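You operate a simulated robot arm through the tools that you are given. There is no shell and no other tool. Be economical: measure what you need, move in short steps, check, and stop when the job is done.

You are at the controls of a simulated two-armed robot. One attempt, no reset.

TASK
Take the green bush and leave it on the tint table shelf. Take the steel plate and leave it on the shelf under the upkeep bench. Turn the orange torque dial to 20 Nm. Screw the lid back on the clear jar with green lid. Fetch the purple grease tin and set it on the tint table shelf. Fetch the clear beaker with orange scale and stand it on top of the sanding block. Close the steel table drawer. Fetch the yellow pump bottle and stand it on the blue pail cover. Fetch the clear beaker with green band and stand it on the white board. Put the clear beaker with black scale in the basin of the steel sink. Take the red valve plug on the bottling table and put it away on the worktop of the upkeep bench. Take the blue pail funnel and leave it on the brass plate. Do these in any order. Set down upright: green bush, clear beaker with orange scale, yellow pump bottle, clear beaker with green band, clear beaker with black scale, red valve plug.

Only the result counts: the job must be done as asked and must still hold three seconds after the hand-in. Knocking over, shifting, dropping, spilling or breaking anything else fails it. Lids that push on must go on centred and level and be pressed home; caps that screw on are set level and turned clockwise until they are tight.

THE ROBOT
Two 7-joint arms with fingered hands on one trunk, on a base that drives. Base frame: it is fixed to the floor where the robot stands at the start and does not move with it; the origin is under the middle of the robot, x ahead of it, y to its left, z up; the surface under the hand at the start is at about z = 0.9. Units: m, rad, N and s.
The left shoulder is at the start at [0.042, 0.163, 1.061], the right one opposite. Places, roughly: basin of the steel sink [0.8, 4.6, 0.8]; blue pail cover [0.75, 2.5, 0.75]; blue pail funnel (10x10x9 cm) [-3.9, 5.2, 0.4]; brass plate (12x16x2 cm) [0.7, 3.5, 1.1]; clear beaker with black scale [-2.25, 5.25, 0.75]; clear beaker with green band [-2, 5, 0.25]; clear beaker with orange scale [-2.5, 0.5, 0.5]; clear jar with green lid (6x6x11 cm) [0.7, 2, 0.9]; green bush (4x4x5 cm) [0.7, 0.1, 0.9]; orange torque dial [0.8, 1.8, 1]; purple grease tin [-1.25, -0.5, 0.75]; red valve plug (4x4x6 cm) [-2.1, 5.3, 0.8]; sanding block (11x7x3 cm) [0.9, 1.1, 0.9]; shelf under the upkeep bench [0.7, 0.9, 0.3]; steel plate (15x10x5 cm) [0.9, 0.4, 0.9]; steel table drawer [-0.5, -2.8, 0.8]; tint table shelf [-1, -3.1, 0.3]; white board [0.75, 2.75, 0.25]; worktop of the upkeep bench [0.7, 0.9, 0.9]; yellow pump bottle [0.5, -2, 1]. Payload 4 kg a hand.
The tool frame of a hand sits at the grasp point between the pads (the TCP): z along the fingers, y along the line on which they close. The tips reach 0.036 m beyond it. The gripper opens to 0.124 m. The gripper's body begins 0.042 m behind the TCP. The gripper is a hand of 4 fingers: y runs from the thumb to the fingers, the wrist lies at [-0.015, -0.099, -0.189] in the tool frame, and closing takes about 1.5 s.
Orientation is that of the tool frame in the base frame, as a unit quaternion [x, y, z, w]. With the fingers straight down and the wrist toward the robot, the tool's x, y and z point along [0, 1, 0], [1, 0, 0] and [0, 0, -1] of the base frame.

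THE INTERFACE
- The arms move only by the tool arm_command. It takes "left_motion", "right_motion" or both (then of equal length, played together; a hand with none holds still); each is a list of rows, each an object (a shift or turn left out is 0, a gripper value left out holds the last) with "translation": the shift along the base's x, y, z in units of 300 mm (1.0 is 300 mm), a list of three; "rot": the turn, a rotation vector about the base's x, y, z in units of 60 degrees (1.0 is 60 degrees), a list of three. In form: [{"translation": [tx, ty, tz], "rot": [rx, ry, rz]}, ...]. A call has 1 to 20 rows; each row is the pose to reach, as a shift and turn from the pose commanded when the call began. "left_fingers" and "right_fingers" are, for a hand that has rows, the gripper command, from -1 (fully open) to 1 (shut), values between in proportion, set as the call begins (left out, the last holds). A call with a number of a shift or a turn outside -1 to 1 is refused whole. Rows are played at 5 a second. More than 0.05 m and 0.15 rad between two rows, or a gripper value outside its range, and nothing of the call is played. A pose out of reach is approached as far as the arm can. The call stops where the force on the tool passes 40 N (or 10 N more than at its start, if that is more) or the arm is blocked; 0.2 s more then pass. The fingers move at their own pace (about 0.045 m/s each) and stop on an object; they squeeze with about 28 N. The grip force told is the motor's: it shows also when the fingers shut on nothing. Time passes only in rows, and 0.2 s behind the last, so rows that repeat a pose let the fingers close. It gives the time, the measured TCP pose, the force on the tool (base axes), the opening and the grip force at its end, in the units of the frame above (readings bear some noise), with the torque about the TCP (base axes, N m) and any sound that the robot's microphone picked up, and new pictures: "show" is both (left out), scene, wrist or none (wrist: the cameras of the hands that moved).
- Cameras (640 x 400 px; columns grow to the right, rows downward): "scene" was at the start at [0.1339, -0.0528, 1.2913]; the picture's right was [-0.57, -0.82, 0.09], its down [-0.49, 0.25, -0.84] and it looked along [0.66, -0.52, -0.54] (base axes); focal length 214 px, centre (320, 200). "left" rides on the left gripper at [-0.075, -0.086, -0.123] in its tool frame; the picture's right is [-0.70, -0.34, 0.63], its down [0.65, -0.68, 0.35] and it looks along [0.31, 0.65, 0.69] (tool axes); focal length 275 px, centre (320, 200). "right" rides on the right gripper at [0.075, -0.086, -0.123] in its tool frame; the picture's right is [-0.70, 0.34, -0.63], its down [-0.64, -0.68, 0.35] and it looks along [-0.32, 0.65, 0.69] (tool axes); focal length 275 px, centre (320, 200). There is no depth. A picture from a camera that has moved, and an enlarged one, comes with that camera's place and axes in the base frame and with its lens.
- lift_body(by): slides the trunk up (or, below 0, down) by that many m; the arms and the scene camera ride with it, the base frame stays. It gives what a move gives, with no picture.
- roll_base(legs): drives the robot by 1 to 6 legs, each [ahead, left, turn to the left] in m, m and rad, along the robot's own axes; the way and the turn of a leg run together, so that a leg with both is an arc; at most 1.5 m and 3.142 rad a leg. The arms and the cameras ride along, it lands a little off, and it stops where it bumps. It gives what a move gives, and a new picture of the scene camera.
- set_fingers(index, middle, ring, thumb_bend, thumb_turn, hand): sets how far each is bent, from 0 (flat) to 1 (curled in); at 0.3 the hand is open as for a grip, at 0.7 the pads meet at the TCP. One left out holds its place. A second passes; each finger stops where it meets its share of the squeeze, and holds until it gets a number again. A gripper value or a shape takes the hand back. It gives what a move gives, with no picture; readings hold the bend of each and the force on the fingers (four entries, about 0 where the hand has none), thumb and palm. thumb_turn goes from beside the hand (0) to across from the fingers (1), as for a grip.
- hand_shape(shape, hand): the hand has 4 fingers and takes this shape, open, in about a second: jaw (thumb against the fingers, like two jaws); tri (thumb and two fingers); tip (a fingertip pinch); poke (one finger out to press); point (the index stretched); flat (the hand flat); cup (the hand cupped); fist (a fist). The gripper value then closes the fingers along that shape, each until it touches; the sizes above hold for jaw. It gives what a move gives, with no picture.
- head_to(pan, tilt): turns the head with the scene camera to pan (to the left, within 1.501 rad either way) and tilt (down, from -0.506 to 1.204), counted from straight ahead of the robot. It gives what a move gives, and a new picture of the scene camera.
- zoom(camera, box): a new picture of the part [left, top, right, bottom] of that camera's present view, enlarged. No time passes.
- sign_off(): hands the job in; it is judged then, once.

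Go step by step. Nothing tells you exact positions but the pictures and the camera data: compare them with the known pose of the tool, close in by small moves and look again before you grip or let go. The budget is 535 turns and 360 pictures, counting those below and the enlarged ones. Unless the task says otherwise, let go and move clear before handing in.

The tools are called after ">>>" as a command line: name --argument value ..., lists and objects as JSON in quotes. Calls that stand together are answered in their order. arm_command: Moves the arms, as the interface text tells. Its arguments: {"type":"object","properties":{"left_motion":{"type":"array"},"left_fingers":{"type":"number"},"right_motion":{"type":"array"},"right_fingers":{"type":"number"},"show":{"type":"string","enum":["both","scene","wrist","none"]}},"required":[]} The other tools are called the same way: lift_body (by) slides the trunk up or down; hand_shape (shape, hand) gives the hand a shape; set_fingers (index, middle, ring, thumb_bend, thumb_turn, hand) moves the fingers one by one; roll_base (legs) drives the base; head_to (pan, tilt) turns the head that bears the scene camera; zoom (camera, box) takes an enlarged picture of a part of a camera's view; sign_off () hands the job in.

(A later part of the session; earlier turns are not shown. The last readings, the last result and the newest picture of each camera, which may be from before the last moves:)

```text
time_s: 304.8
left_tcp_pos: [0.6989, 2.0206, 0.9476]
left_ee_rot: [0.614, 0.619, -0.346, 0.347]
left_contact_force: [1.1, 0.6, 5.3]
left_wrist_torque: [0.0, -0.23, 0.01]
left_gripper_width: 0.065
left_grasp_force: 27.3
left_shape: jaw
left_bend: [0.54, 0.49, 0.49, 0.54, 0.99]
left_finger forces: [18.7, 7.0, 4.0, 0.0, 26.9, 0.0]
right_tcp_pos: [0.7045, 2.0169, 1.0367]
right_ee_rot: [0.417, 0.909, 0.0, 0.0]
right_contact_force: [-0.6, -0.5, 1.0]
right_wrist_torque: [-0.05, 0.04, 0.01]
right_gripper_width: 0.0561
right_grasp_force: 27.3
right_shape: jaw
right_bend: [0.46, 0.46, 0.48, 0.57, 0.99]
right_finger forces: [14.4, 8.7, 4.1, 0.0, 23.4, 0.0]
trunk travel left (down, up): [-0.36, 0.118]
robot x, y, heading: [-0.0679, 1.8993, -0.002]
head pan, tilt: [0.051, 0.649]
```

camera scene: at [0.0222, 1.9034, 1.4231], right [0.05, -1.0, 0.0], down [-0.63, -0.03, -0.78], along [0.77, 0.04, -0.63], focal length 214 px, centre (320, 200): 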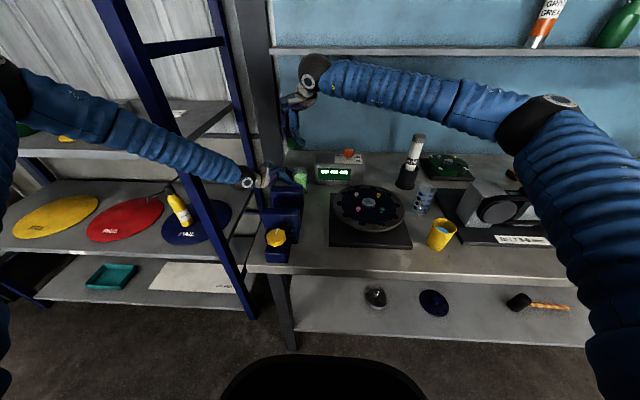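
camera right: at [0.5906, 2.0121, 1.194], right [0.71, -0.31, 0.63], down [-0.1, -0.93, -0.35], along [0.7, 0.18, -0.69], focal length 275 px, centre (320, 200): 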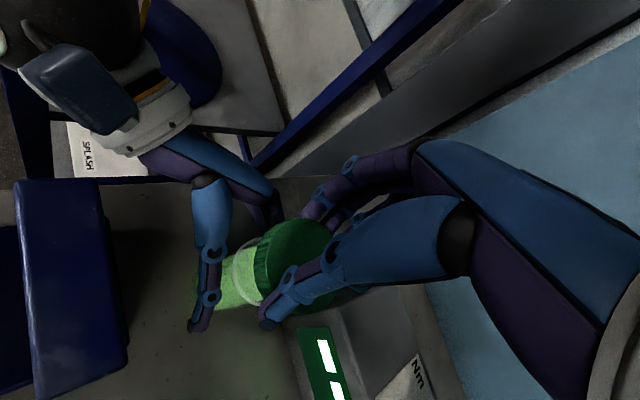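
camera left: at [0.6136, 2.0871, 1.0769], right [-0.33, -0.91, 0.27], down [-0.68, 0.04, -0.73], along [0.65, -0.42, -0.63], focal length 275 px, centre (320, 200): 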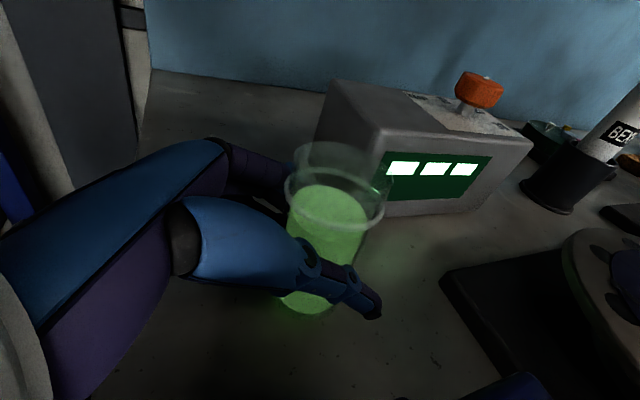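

Contact is starting. Turn clockwise ~56° with light downward feed.

>>> arm_command --right_motion '[{"translation": [0, 0, -0.01]}, {"translation": [0, 0, -0.012], "rot": [0, 0, -0.14]}, {"translation": [0, 0, -0.014], "rot": [0, 0, -0.28]}, {"translation": [0, 0, -0.016], "rot": [0, 0, -0.42]}, {"translation": [0, 0, -0.018], "rot": [0, 0, -0.56]}, {"translation": [0, 0, -0.02], "rot": [0, 0, -0.7]}, {"translation": [0, 0, -0.022], "rot": [0, 0, -0.84]}, {"translation": [0, 0, -0.024], "rot": [0, 0, -0.98]}]' --show "none"

>>> zoom --camera "left" --box '[240, 60, 440, 260]'

```text
time_s: 306.6
left_tcp_pos: [0.6984, 2.0208, 0.9483]
left_ee_rot: [0.614, 0.618, -0.347, 0.347]
left_contact_force: [0.1, -11.4, -2.5]
left_wrist_torque: [-0.08, -0.49, -0.3]
left_gripper_width: 0.0644
left_grasp_force: 27.9
left_shape: jaw
left_bend: [0.54, 0.49, 0.46, 0.54, 1.0]
left_finger forces: [21.6, 7.7, 3.8, 0.0, 24.5, 0.1]
right_tcp_pos: [0.707, 2.0171, 1.0299]
right_ee_rot: [0.81, 0.587, 0.002, 0.0]
right_contact_force: [-3.1, 14.8, 33.1]
right_wrist_torque: [0.82, 1.19, 0.08]
right_gripper_width: 0.057
right_grasp_force: 28.0
right_shape: jaw
right_bend: [0.47, 0.48, 0.5, 0.56, 0.98]
right_finger forces: [18.7, 7.5, 3.8, 0.0, 46.3, 0.0]
trunk travel left (down, up): [-0.36, 0.118]
robot x, y, heading: [-0.0726, 1.901, -0.002]
head pan, tilt: [0.051, 0.649]
```

```text
2.00 times, centred on (340, 160) of left
camera zoom: at [0.6119, 2.0873, 1.0774], right [-0.33, -0.91, 0.27], down [-0.68, 0.04, -0.73], along [0.65, -0.42, -0.63], focal length 551 px, centre (280, 280)
```

zoom: 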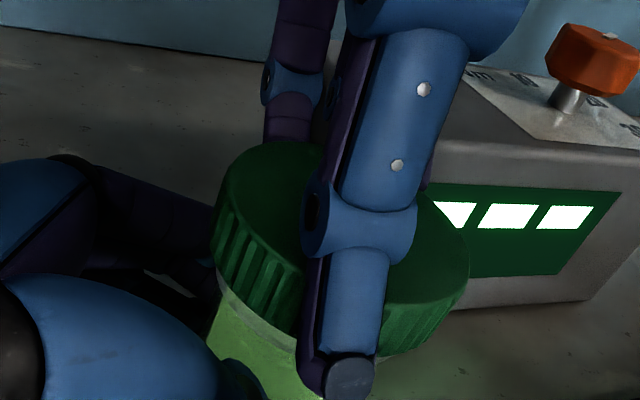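

Pressing harder than needed with a sideways offset; ease the pressure, shift +y slightly and keep turning.

>>> arm_command --right_motion '[{"translation": [0, 0.01, 0.01]}, {"translation": [0, 0.012, 0.008], "rot": [0, 0, -0.14]}, {"translation": [0, 0.012, 0.006], "rot": [0, 0, -0.28]}, {"translation": [0, 0.012, 0.004], "rot": [0, 0, -0.42]}, {"translation": [0, 0.012, 0.002], "rot": [0, 0, -0.56]}, {"translation": [0, 0.012, 0], "rot": [0, 0, -0.7]}, {"translation": [0, 0.012, 0], "rot": [0, 0, -0.84]}]' --show "none"

```text
time_s: 308.2
left_tcp_pos: [0.6989, 2.0225, 0.9481]
left_ee_rot: [0.614, 0.619, -0.346, 0.347]
left_contact_force: [-9.4, -1.1, 0.4]
left_wrist_torque: [-0.38, -0.6, -0.23]
left_gripper_width: 0.0646
left_grasp_force: 28.0
left_shape: jaw
left_bend: [0.55, 0.49, 0.47, 0.54, 1.0]
left_finger forces: [17.1, 6.4, 3.8, 0.0, 30.9, 0.0]
right_tcp_pos: [0.7072, 2.0205, 1.0308]
right_ee_rot: [0.983, 0.184, 0.001, 0.0]
right_contact_force: [10.9, 7.4, 25.0]
right_wrist_torque: [1.15, 0.03, 0.12]
right_gripper_width: 0.0567
right_grasp_force: 27.8
right_shape: jaw
right_bend: [0.47, 0.48, 0.5, 0.56, 0.98]
right_finger forces: [19.6, 8.5, 3.7, 0.0, 42.1, 0.0]
trunk travel left (down, up): [-0.36, 0.118]
robot x, y, heading: [-0.0698, 1.8977, -0.0]
head pan, tilt: [0.051, 0.649]
```

The thumb side of the lid seems to press lower (tilted in the hand). Release so it settles on the neck, and look.

>>> arm_command --right_motion '[{}, {}, {}, {}, {}, {"translation": [0, 0, 0.1]}, {"translation": [0, 0, 0.22]}, {"translation": [0, 0, 0.34]}]' --right_fingers -0.3 --show "none"

>>> zoom --camera "left" --box '[220, 60, 460, 260]'

>>> zoom --camera "right" --box '[100, 140, 360, 340]'

```text
time_s: 310.0
left_tcp_pos: [0.6999, 2.0214, 0.9485]
left_ee_rot: [0.614, 0.619, -0.345, 0.347]
left_contact_force: [0.1, -0.1, 2.4]
left_wrist_torque: [-0.04, -0.16, -0.02]
left_gripper_width: 0.0645
left_grasp_force: 27.6
left_shape: jaw
left_bend: [0.54, 0.5, 0.49, 0.54, 1.0]
left_finger forces: [16.2, 5.7, 3.6, 0.1, 24.3, 0.0]
right_tcp_pos: [0.7044, 2.0176, 1.133]
right_ee_rot: [0.982, 0.187, 0.0, 0.0]
right_contact_force: [0.1, 0.5, 0.1]
right_wrist_torque: [-0.03, -0.01, 0.0]
right_gripper_width: 0.0805
right_grasp_force: 0.2
right_shape: jaw
right_bend: [0.36, 0.4, 0.38, 0.52, 0.99]
right_finger forces: [0.1, 0.0, 0.1, 0.0, 0.0, 0.0]
trunk travel left (down, up): [-0.36, 0.118]
robot x, y, heading: [-0.0672, 1.8968, 0.001]
head pan, tilt: [0.051, 0.649]
```

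```text
2.00 times, centred on (340, 160) of left
camera zoom: at [0.613, 2.0871, 1.0771], right [-0.33, -0.91, 0.27], down [-0.68, 0.04, -0.73], along [0.65, -0.42, -0.63], focal length 551 px, centre (280, 280)
```

zoom: 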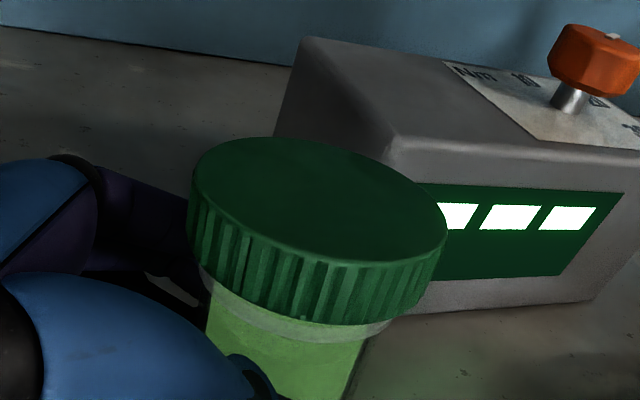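

```text
2.00 times, centred on (230, 240) of right
camera zoom: at [0.7419, 2.124, 1.2564], right [-0.52, -0.57, 0.63], down [-0.85, 0.4, -0.35], along [-0.05, -0.72, -0.69], focal length 551 px, centre (500, 120)
```

zoom: 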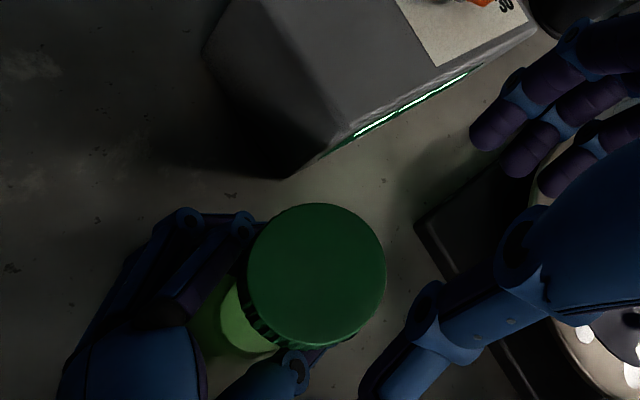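

The lid sits centred and level on the neck, nearly down to the shoulder ring. Swing the hand back to +40° yaw, regrip and screw clockwise.

>>> arm_command --right_motion '[{"rot": [0, 0, 0.13]}, {"rot": [0, 0, 0.26]}, {"rot": [0, 0, 0.39]}, {"rot": [0, 0, 0.52]}, {"rot": [0, 0, 0.65]}, {"rot": [0, 0, 0.78]}, {"rot": [0, 0, 0.91]}]' --show "none"

>>> arm_command --right_motion '[{"rot": [0, 0, 0.13]}, {"rot": [0, 0, 0.26]}, {"rot": [0, 0, 0.39]}, {"rot": [0, 0, 0.52]}, {"translation": [0.008, 0.01, 0], "rot": [0, 0, 0.65]}, {"translation": [0.008, 0.01, -0.06], "rot": [0, 0, 0.78]}, {"translation": [0.008, 0.01, -0.15], "rot": [0, 0, 0.9]}, {"translation": [0.008, 0.01, -0.25], "rot": [0, 0, 0.9]}, {"translation": [0.008, 0.01, -0.34], "rot": [0, 0, 0.9]}]' --show "none"

>>> arm_command --right_motion '[{}, {}, {}, {}, {}]' --right_fingers 1 --show "wrist"

```text
time_s: 311.6
left_tcp_pos: [0.7005, 2.0212, 0.9481]
left_ee_rot: [0.614, 0.619, -0.345, 0.346]
left_contact_force: [1.2, -0.6, 5.8]
left_wrist_torque: [-0.04, -0.22, -0.02]
left_gripper_width: 0.0644
left_grasp_force: 28.3
left_shape: jaw
left_bend: [0.54, 0.5, 0.5, 0.54, 0.99]
left_finger forces: [16.2, 5.8, 4.0, 0.1, 25.2, 0.0]
right_tcp_pos: [0.7068, 2.0184, 1.1323]
right_ee_rot: [0.787, 0.618, 0.0, 0.0]
right_contact_force: [-0.1, -0.2, 0.8]
right_wrist_torque: [0.0, 0.0, 0.01]
right_gripper_width: 0.0803
right_grasp_force: 0.1
right_shape: jaw
right_bend: [0.36, 0.4, 0.38, 0.52, 0.99]
right_finger forces: [0.0, 0.0, 0.0, 0.0, 0.1, 0.1]
trunk travel left (down, up): [-0.36, 0.118]
robot x, y, heading: [-0.0708, 1.8995, -0.001]
head pan, tilt: [0.051, 0.649]
```

```text
time_s: 313.6
left_tcp_pos: [0.6994, 2.021, 0.9475]
left_ee_rot: [0.614, 0.619, -0.345, 0.347]
left_contact_force: [2.8, -0.9, 1.5]
left_wrist_torque: [-0.37, 0.01, -0.03]
left_gripper_width: 0.0644
left_grasp_force: 27.6
left_shape: jaw
left_bend: [0.54, 0.5, 0.5, 0.54, 0.99]
left_finger forces: [16.7, 6.1, 4.2, 0.1, 24.7, 0.0]
right_tcp_pos: [0.7055, 2.0225, 1.0281]
right_ee_rot: [0.421, 0.907, 0.0, 0.0]
right_contact_force: [-0.9, -0.7, 7.7]
right_wrist_torque: [0.24, -0.17, 0.06]
right_gripper_width: 0.0794
right_grasp_force: 0.1
right_shape: jaw
right_bend: [0.36, 0.4, 0.38, 0.52, 0.99]
right_finger forces: [0.1, 0.1, 0.1, 0.0, 0.1, 0.0]
trunk travel left (down, up): [-0.36, 0.118]
robot x, y, heading: [-0.0698, 1.8958, -0.001]
head pan, tilt: [0.051, 0.649]
```

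```text
time_s: 314.8
left_tcp_pos: [0.6993, 2.022, 0.9484]
left_ee_rot: [0.615, 0.619, -0.345, 0.347]
left_contact_force: [4.6, 3.0, 4.7]
left_wrist_torque: [0.01, -0.15, 0.0]
left_gripper_width: 0.0648
left_grasp_force: 27.9
left_shape: jaw
left_bend: [0.54, 0.5, 0.5, 0.54, 0.99]
left_finger forces: [15.6, 6.7, 4.4, 0.1, 23.1, 0.1]
right_tcp_pos: [0.7063, 2.0233, 1.0277]
right_ee_rot: [0.422, 0.907, 0.0, 0.0]
right_contact_force: [-5.7, -3.0, 6.4]
right_wrist_torque: [-0.21, 0.34, 0.01]
right_gripper_width: 0.0727
right_grasp_force: 27.6
right_shape: jaw
right_bend: [0.43, 0.47, 0.46, 0.54, 0.98]
right_finger forces: [8.1, 9.5, 4.6, 0.0, 30.7, 0.1]
trunk travel left (down, up): [-0.36, 0.118]
robot x, y, heading: [-0.0678, 1.8981, 0.003]
head pan, tilt: [0.051, 0.649]
camera right: at [0.5916, 2.0242, 1.151], right [0.71, -0.32, 0.63], down [-0.11, -0.93, -0.35], along [0.7, 0.18, -0.69], focal length 275 px, centre (320, 200)
```

right: 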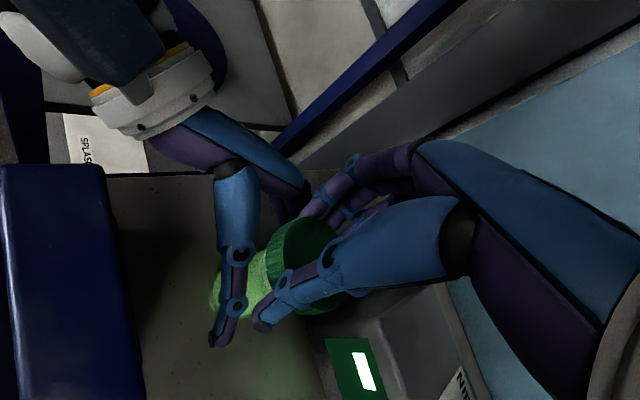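

Gripped at the lid's full width. Turn clockwise.

>>> arm_command --right_motion '[{"rot": [0, 0, -0.14]}, {"rot": [0, 0, -0.28]}, {"rot": [0, 0, -0.42]}, {"rot": [0, 0, -0.56]}, {"rot": [0, 0, -0.7]}, {"rot": [0, 0, -0.84]}, {"rot": [0, 0, -0.98]}]' --show "none"

>>> arm_command --right_motion '[{"rot": [0, 0, -0.14]}, {"rot": [0, 0, -0.28]}, {"rot": [0, 0, -0.42]}, {"rot": [0, 0, -0.56]}, {"rot": [0, 0, -0.7]}, {"rot": [0, 0, -0.84]}]' --show "none"

```text
time_s: 316.4
left_tcp_pos: [0.7004, 2.0217, 0.9481]
left_ee_rot: [0.614, 0.618, -0.348, 0.346]
left_contact_force: [-2.8, -4.0, 6.8]
left_wrist_torque: [0.21, -0.31, -0.1]
left_gripper_width: 0.0645
left_grasp_force: 28.5
left_shape: jaw
left_bend: [0.54, 0.5, 0.49, 0.54, 0.99]
left_finger forces: [20.3, 5.7, 4.3, 0.1, 28.3, 0.0]
right_tcp_pos: [0.7086, 2.0231, 1.0291]
right_ee_rot: [0.814, 0.582, 0.0, -0.001]
right_contact_force: [3.1, 4.3, -8.1]
right_wrist_torque: [0.1, -0.02, 0.12]
right_gripper_width: 0.0635
right_grasp_force: 27.6
right_shape: jaw
right_bend: [0.42, 0.46, 0.44, 0.55, 0.98]
right_finger forces: [10.6, 12.2, 4.7, 0.0, 21.7, 0.0]
trunk travel left (down, up): [-0.36, 0.118]
robot x, y, heading: [-0.0679, 1.898, -0.004]
head pan, tilt: [0.051, 0.649]
```

```text
time_s: 317.8
left_tcp_pos: [0.7004, 2.0221, 0.9466]
left_ee_rot: [0.614, 0.619, -0.347, 0.346]
left_contact_force: [-10.8, -0.7, 6.7]
left_wrist_torque: [-0.03, -0.59, -0.17]
left_gripper_width: 0.0639
left_grasp_force: 28.2
left_shape: jaw
left_bend: [0.56, 0.5, 0.48, 0.54, 1.0]
left_finger forces: [17.1, 5.6, 4.3, 0.0, 32.6, 0.0]
right_tcp_pos: [0.7084, 2.0244, 1.0286]
right_ee_rot: [0.984, 0.18, 0.0, 0.0]
right_contact_force: [9.6, -1.0, -6.7]
right_wrist_torque: [-0.06, -0.29, 0.16]
right_gripper_width: 0.063
right_grasp_force: 28.3
right_shape: jaw
right_bend: [0.42, 0.45, 0.44, 0.55, 0.97]
right_finger forces: [11.7, 12.5, 4.0, 0.1, 20.0, 0.0]
trunk travel left (down, up): [-0.36, 0.118]
robot x, y, heading: [-0.0733, 1.8996, 0.001]
head pan, tilt: [0.051, 0.649]
```

The lid now pulls the hand downward – threads are engaging. Do another regrip-and-turn cycle.

>>> arm_command --right_motion '[{}, {}, {}, {}, {"translation": [0, 0, 0.12]}, {"translation": [0, 0, 0.22]}, {"translation": [0, 0, 0.22], "rot": [0, 0, 0.14]}, {"translation": [0, 0, 0.22], "rot": [0, 0, 0.28]}, {"translation": [0, 0, 0.22], "rot": [0, 0, 0.42]}, {"translation": [0, 0, 0.22], "rot": [0, 0, 0.56]}, {"translation": [0, 0, 0.22], "rot": [0, 0, 0.7]}, {"translation": [0, 0, 0.22], "rot": [0, 0, 0.84]}, {"translation": [0, 0, 0.22], "rot": [0, 0, 0.98]}]' --right_fingers -0.3 --show "none"

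>>> arm_command --right_motion '[{"rot": [0, 0, 0.14]}, {"rot": [0, 0, 0.28]}, {"rot": [0, 0, 0.42]}, {"rot": [0, 0, 0.56]}, {"rot": [0, 0, 0.7]}, {"rot": [0, 0, 0.84]}, {"translation": [0, 0, -0.12], "rot": [0, 0, 0.84]}, {"translation": [0, 0, -0.22], "rot": [0, 0, 0.84]}]' --show "none"

>>> arm_command --right_motion '[{}, {}, {}, {}, {}, {"rot": [0, 0, -0.14]}, {"rot": [0, 0, -0.28]}, {"rot": [0, 0, -0.42]}, {"rot": [0, 0, -0.56]}, {"rot": [0, 0, -0.7]}, {"rot": [0, 0, -0.84]}, {"rot": [0, 0, -0.98]}]' --right_fingers 1 --show "none"

>>> arm_command --right_motion '[{"rot": [0, 0, -0.14]}, {"rot": [0, 0, -0.28]}, {"rot": [0, 0, -0.42]}, {"rot": [0, 0, -0.56]}, {"rot": [0, 0, -0.7]}, {"rot": [0, 0, -0.84]}]' --show "none"

>>> zoom --camera "left" --box '[220, 60, 460, 260]'

```text
time_s: 320.6
left_tcp_pos: [0.7005, 2.0217, 0.9488]
left_ee_rot: [0.614, 0.62, -0.346, 0.346]
left_contact_force: [0.4, 0.1, 2.4]
left_wrist_torque: [0.01, -0.08, 0.02]
left_gripper_width: 0.0644
left_grasp_force: 28.1
left_shape: jaw
left_bend: [0.55, 0.5, 0.5, 0.54, 0.99]
left_finger forces: [15.6, 5.2, 3.7, 0.0, 24.5, 0.1]
right_tcp_pos: [0.7092, 2.022, 1.095]
right_ee_rot: [0.766, 0.643, 0.0, 0.0]
right_contact_force: [-0.1, 0.2, 0.4]
right_wrist_torque: [0.0, -0.01, 0.01]
right_gripper_width: 0.0803
right_grasp_force: 0.1
right_shape: jaw
right_bend: [0.36, 0.4, 0.38, 0.52, 0.99]
right_finger forces: [0.0, 0.0, 0.0, 0.0, 0.1, 0.1]
trunk travel left (down, up): [-0.36, 0.118]
robot x, y, heading: [-0.0675, 1.9011, -0.002]
head pan, tilt: [0.051, 0.649]
```

```text
time_s: 322.4
left_tcp_pos: [0.6994, 2.0211, 0.9477]
left_ee_rot: [0.613, 0.62, -0.346, 0.346]
left_contact_force: [1.8, 1.6, -2.9]
left_wrist_torque: [-0.43, 0.04, 0.02]
left_gripper_width: 0.0645
left_grasp_force: 28.3
left_shape: jaw
left_bend: [0.55, 0.5, 0.5, 0.54, 0.99]
left_finger forces: [15.9, 5.5, 4.4, 0.0, 24.4, 0.0]
right_tcp_pos: [0.7063, 2.025, 1.0287]
right_ee_rot: [0.422, 0.907, 0.001, 0.001]
right_contact_force: [-0.2, -2.3, 7.8]
right_wrist_torque: [0.26, -0.24, -0.03]
right_gripper_width: 0.0794
right_grasp_force: 0.1
right_shape: jaw
right_bend: [0.36, 0.4, 0.38, 0.52, 0.99]
right_finger forces: [0.1, 0.0, 0.0, 0.0, 0.1, 0.0]
trunk travel left (down, up): [-0.36, 0.118]
robot x, y, heading: [-0.0669, 1.8992, 0.003]
head pan, tilt: [0.051, 0.649]
```

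```text
time_s: 325.0
left_tcp_pos: [0.6989, 2.0207, 0.9479]
left_ee_rot: [0.614, 0.619, -0.346, 0.346]
left_contact_force: [-6.8, -5.6, 1.4]
left_wrist_torque: [0.19, -0.31, -0.2]
left_gripper_width: 0.0641
left_grasp_force: 27.6
left_shape: jaw
left_bend: [0.55, 0.5, 0.48, 0.54, 1.0]
left_finger forces: [19.6, 4.3, 4.2, 0.1, 28.5, 0.0]
right_tcp_pos: [0.7087, 2.0238, 1.0286]
right_ee_rot: [0.813, 0.582, 0.001, 0.0]
right_contact_force: [5.1, 5.9, 0.0]
right_wrist_torque: [0.16, -0.15, 0.14]
right_gripper_width: 0.0576
right_grasp_force: 28.1
right_shape: jaw
right_bend: [0.45, 0.47, 0.45, 0.56, 0.98]
right_finger forces: [11.8, 14.4, 4.5, 0.0, 28.0, 0.0]
trunk travel left (down, up): [-0.36, 0.118]
robot x, y, heading: [-0.0716, 1.9, -0.0]
head pan, tilt: [0.051, 0.649]
```

```text
time_s: 326.4
left_tcp_pos: [0.6978, 2.0195, 0.9481]
left_ee_rot: [0.614, 0.618, -0.346, 0.348]
left_contact_force: [-21.4, -9.2, 13.0]
left_wrist_torque: [-0.29, -0.74, -0.95]
left_gripper_width: 0.0617
left_grasp_force: 28.4
left_shape: jaw
left_bend: [0.58, 0.51, 0.46, 0.53, 1.0]
left_finger forces: [22.3, 6.5, 4.9, 0.0, 36.6, 0.0]
right_tcp_pos: [0.7082, 2.0224, 1.0311]
right_ee_rot: [0.984, 0.18, 0.002, 0.001]
right_contact_force: [19.8, 3.9, 3.4]
right_wrist_torque: [0.05, -0.85, 1.0]
right_gripper_width: 0.0515
right_grasp_force: 27.8
right_shape: jaw
right_bend: [0.45, 0.47, 0.4, 0.58, 1.0]
right_finger forces: [17.2, 18.5, 2.9, 0.1, 17.2, 0.0]
trunk travel left (down, up): [-0.36, 0.118]
robot x, y, heading: [-0.0727, 1.9004, -0.004]
head pan, tilt: [0.051, 0.649]
```

```text
2.00 times, centred on (340, 160) of left
camera zoom: at [0.6124, 2.0858, 1.0778], right [-0.33, -0.91, 0.27], down [-0.68, 0.04, -0.73], along [0.65, -0.42, -0.63], focal length 551 px, centre (280, 280)
```

zoom: 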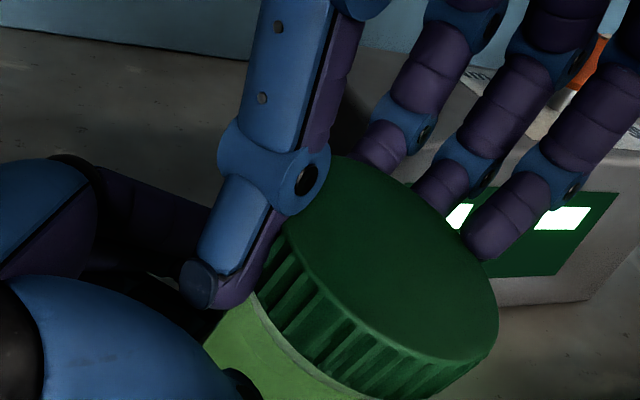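

Torque rose to 1.0 N·m – the lid is tight. Open the right hand and lift away, then check.

>>> arm_command --right_motion '[{}, {}, {}, {}, {}, {"translation": [0, 0, 0.12]}, {"translation": [0, 0, 0.26]}, {"translation": [0, 0, 0.4]}, {"translation": [0.05, -0.12, 0.5]}, {"translation": [0.05, -0.26, 0.5]}]' --right_fingers -0.5 --show "none"

>>> zoom --camera "left" --box '[200, 60, 480, 280]'

>>> zoom --camera "scene" --box '[265, 110, 345, 210]'

```text
time_s: 328.6
left_tcp_pos: [0.7001, 2.0203, 0.9465]
left_ee_rot: [0.615, 0.619, -0.345, 0.346]
left_contact_force: [0.0, -0.3, -1.4]
left_wrist_torque: [0.01, 0.04, 0.01]
left_gripper_width: 0.0637
left_grasp_force: 27.9
left_shape: jaw
left_bend: [0.55, 0.51, 0.48, 0.54, 0.99]
left_finger forces: [14.5, 3.6, 3.6, 0.0, 22.0, 0.0]
right_tcp_pos: [0.7242, 1.9437, 1.1793]
right_ee_rot: [0.983, 0.182, 0.0, -0.001]
right_contact_force: [-0.4, -0.5, 0.1]
right_wrist_torque: [-0.02, 0.0, -0.01]
right_gripper_width: 0.0928
right_grasp_force: 0.1
right_shape: jaw
right_bend: [0.33, 0.36, 0.35, 0.0, 0.98]
right_finger forces: [0.0, 0.0, 0.0, 0.1, 0.0, 0.0]
trunk travel left (down, up): [-0.36, 0.118]
robot x, y, heading: [-0.0675, 1.8999, 0.002]
head pan, tilt: [0.051, 0.649]
```

```text
1.82 times, centred on (340, 170) of left
camera zoom: at [0.6137, 2.0862, 1.0764], right [-0.33, -0.91, 0.26], down [-0.68, 0.04, -0.73], along [0.65, -0.42, -0.63], focal length 500 px, centre (284, 254)
```

zoom: 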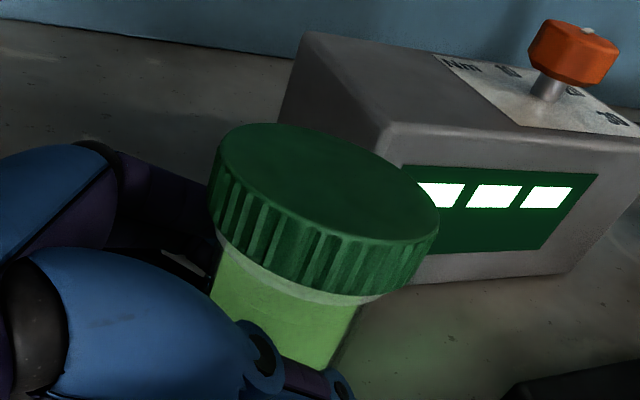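

```text
4.00 times, centred on (305, 160) of scene
camera zoom: at [0.0227, 1.9017, 1.4231], right [0.05, -1.0, 0.0], down [-0.63, -0.03, -0.77], along [0.77, 0.04, -0.63], focal length 858 px, centre (380, 360)
```

zoom: 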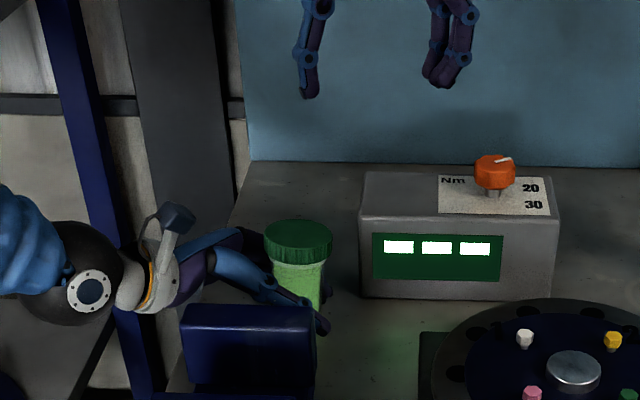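

Lid is flush with the shoulder ring. The jar may be a hair above the table, so lower the left hand slightly, then release.

>>> arm_command --left_motion '[{"translation": [0, 0, -0.004]}, {"translation": [0, 0, -0.008]}]' --show "none"

```text
time_s: 329.2
left_tcp_pos: [0.6981, 2.0199, 0.9463]
left_ee_rot: [0.614, 0.619, -0.345, 0.347]
left_contact_force: [0.8, -0.6, 1.4]
left_wrist_torque: [-0.05, -0.06, -0.03]
left_gripper_width: 0.0636
left_grasp_force: 28.1
left_shape: jaw
left_bend: [0.55, 0.51, 0.48, 0.54, 0.99]
left_finger forces: [14.6, 4.1, 3.8, 0.0, 22.1, 0.0]
right_tcp_pos: [0.724, 1.9442, 1.1808]
right_ee_rot: [0.984, 0.181, 0.0, 0.0]
right_contact_force: [0.3, 0.6, -0.7]
right_wrist_torque: [0.0, 0.01, -0.01]
right_gripper_width: 0.0926
right_grasp_force: 0.0
right_shape: jaw
right_bend: [0.33, 0.36, 0.35, 0.0, 0.98]
right_finger forces: [0.0, 0.0, 0.0, 0.1, 0.0, 0.0]
trunk travel left (down, up): [-0.36, 0.118]
robot x, y, heading: [-0.0713, 1.8977, 0.0]
head pan, tilt: [0.051, 0.649]
```

>>> arm_command --left_motion '[{}, {}, {}, {}, {}, {"translation": [0, 0.0, 0.1]}, {"translation": [0, 0.0, 0.22]}, {"translation": [0, 0.0, 0.36]}, {"translation": [0, 0.0, 0.5]}, {"translation": [0, 0.0, 0.64]}]' --left_fingers -0.45 --show "wrist"

```text
time_s: 331.4
left_tcp_pos: [0.6966, 2.0197, 1.1389]
left_ee_rot: [0.614, 0.619, -0.347, 0.346]
left_contact_force: [-0.3, 0.2, -0.2]
left_wrist_torque: [0.01, -0.02, 0.0]
left_gripper_width: 0.0899
left_grasp_force: 0.0
left_shape: jaw
left_bend: [0.34, 0.37, 0.36, 0.39, 0.99]
left_finger forces: [0.0, 0.1, 0.0, 0.1, 0.0, 0.1]
right_tcp_pos: [0.724, 1.9463, 1.1795]
right_ee_rot: [0.983, 0.181, 0.0, 0.001]
right_contact_force: [-0.1, 0.3, 0.1]
right_wrist_torque: [-0.05, -0.01, 0.03]
right_gripper_width: 0.093
right_grasp_force: 0.0
right_shape: jaw
right_bend: [0.33, 0.36, 0.35, 0.0, 0.98]
right_finger forces: [0.1, 0.0, 0.0, 0.0, 0.1, 0.0]
trunk travel left (down, up): [-0.36, 0.118]
robot x, y, heading: [-0.07, 1.8989, -0.006]
head pan, tilt: [0.051, 0.649]
camera left: at [0.6107, 2.0858, 1.2668], right [-0.33, -0.91, 0.27], down [-0.68, 0.04, -0.73], along [0.65, -0.42, -0.63], focal length 275 px, centre (320, 200)
```

left: 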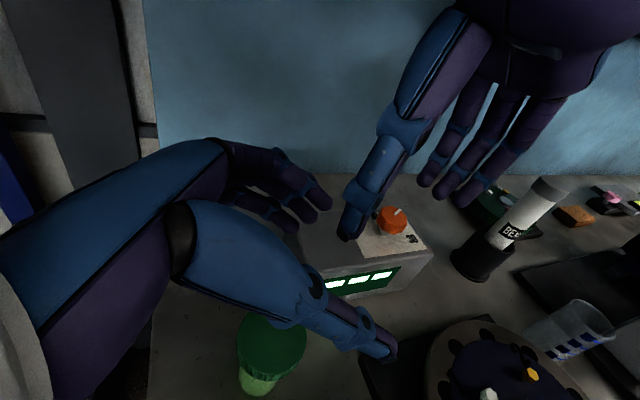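

Jar closed and standing. Retract both hands to natural orientation and back away.

>>> arm_command --left_motion '[{"translation": [-0.05, 0.03, 0.14], "rot": [0.02, 0, 0]}, {"translation": [-0.1, 0.06, 0.28], "rot": [0.14, 0, 0]}, {"translation": [-0.18, 0.12, 0.36], "rot": [0.28, 0, 0]}, {"translation": [-0.28, 0.18, 0.42], "rot": [0.42, 0, 0]}, {"translation": [-0.38, 0.24, 0.42], "rot": [0.56, 0, 0]}, {"translation": [-0.48, 0.3, 0.42], "rot": [0.7, 0, 0]}, {"translation": [-0.58, 0.36, 0.42], "rot": [0.84, 0, 0]}, {"translation": [-0.68, 0.4, 0.42], "rot": [0.98, 0, 0]}]' --right_motion '[{"translation": [-0.05, -0.08, 0.05], "rot": [0, 0, 0.12]}, {"translation": [-0.1, -0.16, 0.1], "rot": [0, 0, 0.24]}, {"translation": [-0.18, -0.24, 0.15], "rot": [0, 0, 0.37]}, {"translation": [-0.26, -0.32, 0.2], "rot": [0, 0, 0.5]}, {"translation": [-0.34, -0.4, 0.25], "rot": [0, 0, 0.63]}, {"translation": [-0.42, -0.48, 0.3], "rot": [0, 0, 0.76]}, {"translation": [-0.5, -0.54, 0.3], "rot": [0, 0, 0.88]}, {"translation": [-0.58, -0.6, 0.3], "rot": [0, 0, 1.0]}]' --right_fingers -1 --left_fingers -1 --show "none"

>>> roll_base --legs '[[-0.45, 0, 0], [-1.0, -1.2, 0], [0, 0, 3.1]]'

>>> head_to --pan 0 --tilt 0.5

```text
time_s: 333.2
left_tcp_pos: [0.4913, 2.1391, 1.2681]
left_ee_rot: [0.706, 0.709, 0.005, -0.001]
left_contact_force: [-0.4, -0.1, 0.2]
left_wrist_torque: [0.06, -0.04, -0.03]
left_gripper_width: 0.1238
left_grasp_force: 0.0
left_shape: jaw
left_bend: [0.3, 0.3, 0.3, 0.3, 0.98]
left_finger forces: [0.1, 0.0, 0.0, 0.1, 0.1, 0.0]
right_tcp_pos: [0.5483, 1.762, 1.2691]
right_ee_rot: [0.76, 0.65, 0.001, 0.0]
right_contact_force: [-0.3, 0.3, 0.3]
right_wrist_torque: [0.02, -0.03, 0.0]
right_gripper_width: 0.1236
right_grasp_force: 0.0
right_shape: jaw
right_bend: [0.3, 0.3, 0.3, 0.3, 0.98]
right_finger forces: [0.0, 0.1, 0.1, 0.0, 0.0, 0.0]
trunk travel left (down, up): [-0.36, 0.118]
robot x, y, heading: [-0.069, 1.8996, 0.001]
head pan, tilt: [0.051, 0.649]
```

```text
refused: leg 2 is longer than a leg can be; nothing moved
```

```text
time_s: 333.9
left_tcp_pos: [0.4935, 2.1434, 1.2664]
left_ee_rot: [0.706, 0.708, 0.002, 0.001]
left_contact_force: [0.2, 0.8, -0.7]
left_wrist_torque: [0.0, 0.01, 0.02]
left_gripper_width: 0.1239
left_grasp_force: 0.1
left_shape: jaw
left_bend: [0.3, 0.3, 0.3, 0.3, 0.98]
left_finger forces: [0.0, 0.0, 0.0, 0.0, 0.0, 0.1]
right_tcp_pos: [0.5521, 1.7637, 1.2688]
right_ee_rot: [0.761, 0.648, -0.001, 0.001]
right_contact_force: [-0.5, 0.3, 0.1]
right_wrist_torque: [-0.04, 0.0, 0.0]
right_gripper_width: 0.1236
right_grasp_force: 0.0
right_shape: jaw
right_bend: [0.3, 0.3, 0.3, 0.3, 0.98]
right_finger forces: [0.1, 0.0, 0.1, 0.0, 0.0, 0.1]
trunk travel left (down, up): [-0.36, 0.118]
robot x, y, heading: [-0.0724, 1.8987, 0.001]
head pan, tilt: [0.0, 0.499]
camera scene: at [0.0275, 1.8995, 1.4362], right [0.0, -1.0, 0.0], down [-0.51, 0.0, -0.86], along [0.86, 0.0, -0.51], focal length 214 px, centre (320, 200)
```

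scene: 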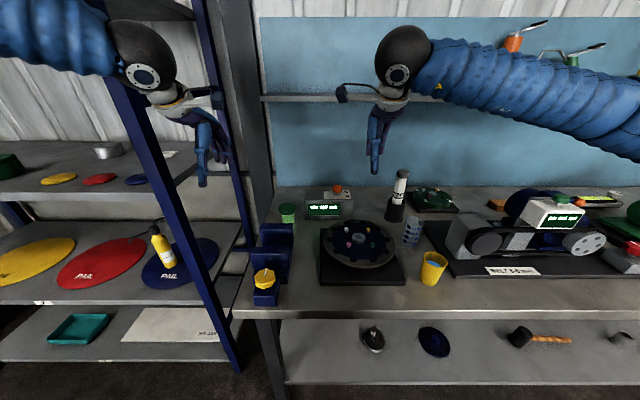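

Now fetch the orange-scale beaker: back off, turn around and drive to the rack at x≈−2.

>>> roll_base --legs '[[-0.45, 0, 0], [0, 0, 3.14], [0.8, 0.7, 0], [0, 0.7, 0]]'

>>> lift_body --by -0.3

>>> head_to --pan 0 --tilt 0.25

>>> zoom --camera "scene" --box '[180, 140, 440, 320]'

```text
time_s: 352.2
left_tcp_pos: [-2.0361, 0.4171, 1.2657]
left_ee_rot: [-0.663, 0.749, 0.0, -0.002]
left_contact_force: [-0.3, 0.3, 0.0]
left_wrist_torque: [0.02, 0.0, 0.03]
left_gripper_width: 0.1238
left_grasp_force: 0.2
left_shape: jaw
left_bend: [0.3, 0.3, 0.3, 0.3, 0.98]
left_finger forces: [0.1, 0.0, 0.0, 0.0, 0.0, 0.0]
right_tcp_pos: [-2.046, 0.799, 1.2682]
right_ee_rot: [-0.6, 0.8, 0.0, 0.0]
right_contact_force: [-0.5, -0.3, 0.9]
right_wrist_torque: [0.01, -0.02, 0.0]
right_gripper_width: 0.124
right_grasp_force: 0.0
right_shape: jaw
right_bend: [0.3, 0.3, 0.3, 0.3, 0.98]
right_finger forces: [0.0, 0.0, 0.0, 0.0, 0.0, 0.0]
trunk travel left (down, up): [-0.36, 0.118]
robot x, y, heading: [-1.4472, 0.5872, 3.006]
head pan, tilt: [0.0, 0.499]
camera scene: at [-1.5432, 0.5992, 1.4363], right [0.13, 0.99, 0.0], down [0.51, -0.06, -0.86], along [-0.85, 0.11, -0.51], focal length 214 px, centre (320, 200)
```

scene: 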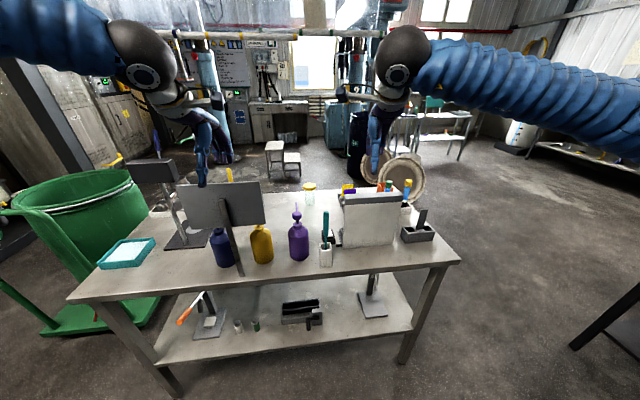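

```text
time_s: 353.7
left_tcp_pos: [-2.0419, 0.4202, 1.1293]
left_ee_rot: [-0.663, 0.748, 0.005, -0.003]
left_contact_force: [-9.5, -0.3, 16.5]
left_wrist_torque: [0.16, -0.18, 0.04]
left_gripper_width: 0.1237
left_grasp_force: 0.1
left_shape: jaw
left_bend: [0.3, 0.3, 0.3, 0.3, 0.98]
left_finger forces: [10.4, 0.0, 0.0, 0.0, 0.0, 13.9]
right_tcp_pos: [-2.0491, 0.8005, 1.1212]
right_ee_rot: [-0.599, 0.801, -0.004, 0.004]
right_contact_force: [0.6, 0.3, 0.8]
right_wrist_torque: [-0.01, -0.02, 0.04]
right_gripper_width: 0.1237
right_grasp_force: 0.0
right_shape: jaw
right_bend: [0.3, 0.3, 0.3, 0.3, 0.98]
right_finger forces: [0.0, 0.1, 0.0, 0.0, 0.0, 0.0]
trunk travel left (down, up): [-0.221, 0.257]
robot x, y, heading: [-1.4494, 0.5864, 3.013]
head pan, tilt: [0.0, 0.499]
stopped: the force on the tool passed its limit at 72 N (the readings are from after the stop); the commanded pose is now the measured one
```

```text
time_s: 354.5
left_tcp_pos: [-2.0426, 0.42, 1.1289]
left_ee_rot: [-0.663, 0.748, 0.004, -0.004]
left_contact_force: [-7.5, -1.2, 23.0]
left_wrist_torque: [0.28, 0.13, 0.11]
left_gripper_width: 0.1238
left_grasp_force: 0.0
left_shape: jaw
left_bend: [0.3, 0.3, 0.3, 0.3, 0.98]
left_finger forces: [10.8, 0.1, 0.0, 0.0, 0.0, 18.5]
right_tcp_pos: [-2.0488, 0.8013, 1.1219]
right_ee_rot: [-0.599, 0.801, -0.003, 0.003]
right_contact_force: [0.2, 0.1, -0.9]
right_wrist_torque: [0.01, 0.01, 0.0]
right_gripper_width: 0.1234
right_grasp_force: 0.1
right_shape: jaw
right_bend: [0.3, 0.3, 0.3, 0.3, 0.98]
right_finger forces: [0.1, 0.0, 0.0, 0.0, 0.0, 0.0]
trunk travel left (down, up): [-0.221, 0.257]
robot x, y, heading: [-1.4461, 0.5876, 3.012]
head pan, tilt: [0.0, 0.25]
camera scene: at [-1.6021, 0.6073, 1.3015], right [0.13, 0.99, 0.0], down [0.39, -0.05, -0.92], along [-0.91, 0.12, -0.4], focal length 214 px, centre (320, 200)
```

scene: 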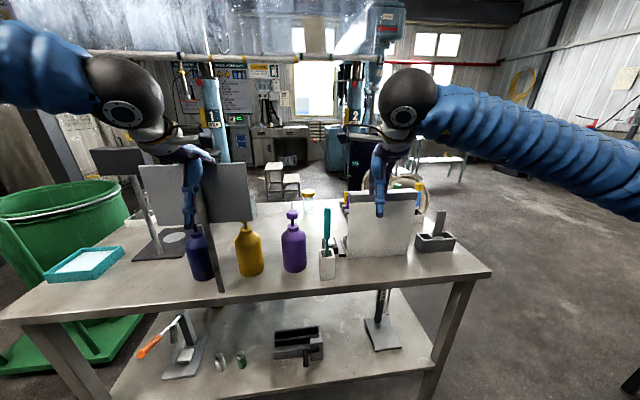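

```text
2.22 times, centred on (310, 230) of scene
camera zoom: at [-1.6021, 0.6073, 1.3015], right [0.13, 0.99, 0.0], down [0.39, -0.05, -0.92], along [-0.91, 0.12, -0.4], focal length 477 px, centre (342, 133)
```

zoom: 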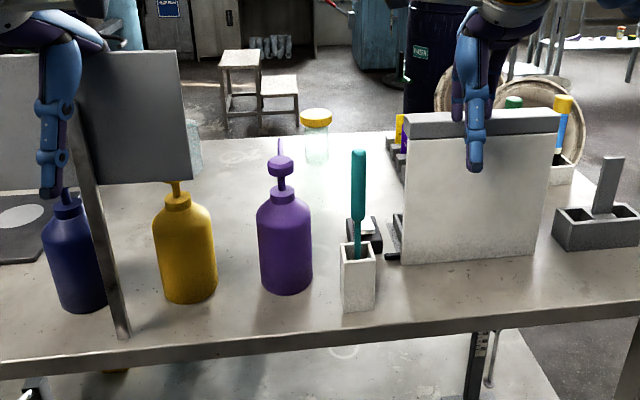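

My mistake: the left hand came down onto something on the table. Raise straight up right away and inspect.

>>> lift_body --by 0.15

>>> roll_base --legs '[[-0.35, 0, 0.13]]'

>>> zoom --camera "scene" --box '[130, 140, 450, 340]'

```text
time_s: 356.3
left_tcp_pos: [-2.0421, 0.4205, 1.277]
left_ee_rot: [-0.662, 0.749, 0.003, -0.003]
left_contact_force: [-0.9, 0.4, -0.5]
left_wrist_torque: [-0.03, -0.04, 0.01]
left_gripper_width: 0.1239
left_grasp_force: 0.0
left_shape: jaw
left_bend: [0.3, 0.3, 0.3, 0.3, 0.98]
left_finger forces: [0.0, 0.1, 0.0, 0.1, 0.0, 0.0]
right_tcp_pos: [-2.0487, 0.8015, 1.2704]
right_ee_rot: [-0.599, 0.801, -0.004, 0.005]
right_contact_force: [0.0, 0.4, 0.8]
right_wrist_torque: [-0.01, 0.01, -0.01]
right_gripper_width: 0.1238
right_grasp_force: 0.1
right_shape: jaw
right_bend: [0.3, 0.3, 0.3, 0.3, 0.98]
right_finger forces: [0.1, 0.0, 0.0, 0.0, 0.0, 0.0]
trunk travel left (down, up): [-0.371, 0.107]
robot x, y, heading: [-1.4523, 0.5849, 3.012]
head pan, tilt: [0.0, 0.25]
```

```text
time_s: 358.6
left_tcp_pos: [-1.6653, 0.3268, 1.2786]
left_ee_rot: [-0.706, 0.708, 0.003, -0.003]
left_contact_force: [0.5, 0.1, -1.1]
left_wrist_torque: [0.01, 0.01, 0.0]
left_gripper_width: 0.1238
left_grasp_force: 0.1
left_shape: jaw
left_bend: [0.3, 0.3, 0.3, 0.3, 0.98]
left_finger forces: [0.1, 0.0, 0.0, 0.0, 0.0, 0.0]
right_tcp_pos: [-1.7177, 0.7052, 1.2722]
right_ee_rot: [-0.645, 0.764, -0.003, 0.005]
right_contact_force: [-0.1, 0.7, 0.1]
right_wrist_torque: [0.01, 0.01, 0.02]
right_gripper_width: 0.1238
right_grasp_force: 0.0
right_shape: jaw
right_bend: [0.3, 0.3, 0.3, 0.3, 0.98]
right_finger forces: [0.1, 0.0, 0.1, 0.1, 0.0, 0.1]
trunk travel left (down, up): [-0.371, 0.107]
robot x, y, heading: [-1.0939, 0.5646, 3.13]
head pan, tilt: [0.0, 0.25]
camera scene: at [-1.1909, 0.5639, 1.4709], right [0.01, 1.0, 0.0], down [0.27, 0.0, -0.96], along [-0.96, 0.01, -0.27], focal length 214 px, centre (320, 200)
```

scene: 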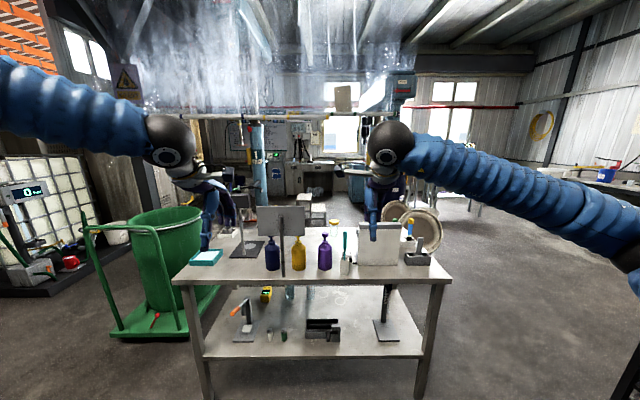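

```text
2.00 times, centred on (290, 240) of scene
camera zoom: at [-1.1909, 0.5639, 1.4709], right [0.01, 1.0, 0.0], down [0.27, 0.0, -0.96], along [-0.96, 0.01, -0.27], focal length 429 px, centre (380, 120)
```

zoom: 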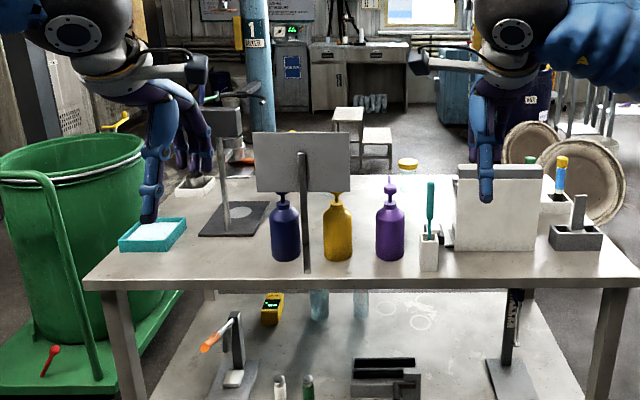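

Nothing was displaced. Now with the hands clear of the table, lower the trunk to see the lower shelf.

>>> lift_body --by -0.36

>>> head_to --pan 0 --tilt 0.0

>>> zoom --camera "scene" --box '[180, 170, 440, 340]'

```text
time_s: 362.1
left_tcp_pos: [-1.6652, 0.3274, 0.9184]
left_ee_rot: [-0.706, 0.708, 0.004, -0.004]
left_contact_force: [-0.1, -0.5, 0.1]
left_wrist_torque: [0.01, 0.02, 0.02]
left_gripper_width: 0.1239
left_grasp_force: 0.1
left_shape: jaw
left_bend: [0.3, 0.3, 0.3, 0.3, 0.98]
left_finger forces: [0.0, 0.0, 0.0, 0.1, 0.0, 0.0]
right_tcp_pos: [-1.717, 0.7057, 0.913]
right_ee_rot: [-0.644, 0.765, -0.003, 0.004]
right_contact_force: [0.5, 0.5, 0.6]
right_wrist_torque: [0.01, 0.04, 0.04]
right_gripper_width: 0.1235
right_grasp_force: 0.1
right_shape: jaw
right_bend: [0.3, 0.3, 0.3, 0.3, 0.98]
right_finger forces: [0.0, 0.0, 0.1, 0.0, 0.0, 0.0]
trunk travel left (down, up): [-0.011, 0.467]
robot x, y, heading: [-1.0944, 0.5605, 3.136]
head pan, tilt: [0.0, 0.25]
```

```text
time_s: 362.8
left_tcp_pos: [-1.6664, 0.3272, 0.918]
left_ee_rot: [-0.706, 0.708, 0.004, -0.003]
left_contact_force: [-0.7, -0.6, 0.8]
left_wrist_torque: [-0.02, 0.0, -0.01]
left_gripper_width: 0.1236
left_grasp_force: 0.1
left_shape: jaw
left_bend: [0.3, 0.3, 0.3, 0.3, 0.98]
left_finger forces: [0.0, 0.0, 0.0, 0.1, 0.0, 0.0]
right_tcp_pos: [-1.7184, 0.7055, 0.9105]
right_ee_rot: [-0.645, 0.764, -0.004, 0.005]
right_contact_force: [0.8, 0.1, 0.5]
right_wrist_torque: [-0.01, 0.04, 0.0]
right_gripper_width: 0.1237
right_grasp_force: 0.2
right_shape: jaw
right_bend: [0.3, 0.3, 0.3, 0.3, 0.98]
right_finger forces: [0.1, 0.1, 0.1, 0.0, 0.1, 0.0]
trunk travel left (down, up): [-0.011, 0.467]
robot x, y, heading: [-1.097, 0.5643, 3.132]
head pan, tilt: [0.0, 0.0]
camera scene: at [-1.4034, 0.566, 1.0197], right [0.01, 1.0, 0.0], down [0.49, 0.0, -0.87], along [-0.87, 0.01, -0.49], focal length 214 px, centre (320, 200)
```

scene: 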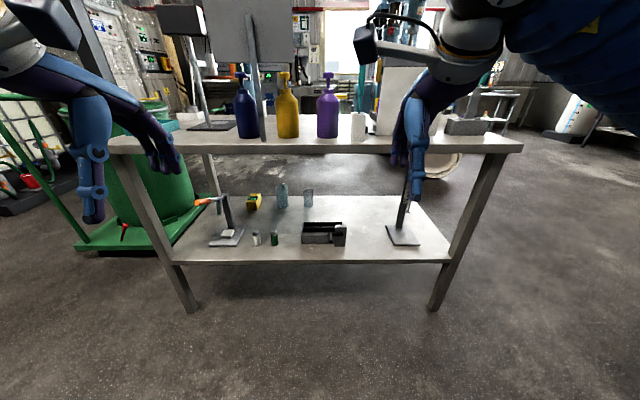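

```text
2.35 times, centred on (310, 255) of scene
camera zoom: at [-1.4034, 0.566, 1.0197], right [0.01, 1.0, 0.0], down [0.49, 0.0, -0.87], along [-0.87, 0.01, -0.49], focal length 505 px, centre (344, 71)
```

zoom: 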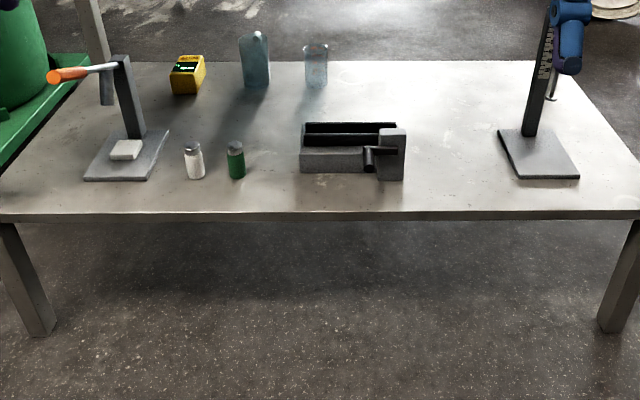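

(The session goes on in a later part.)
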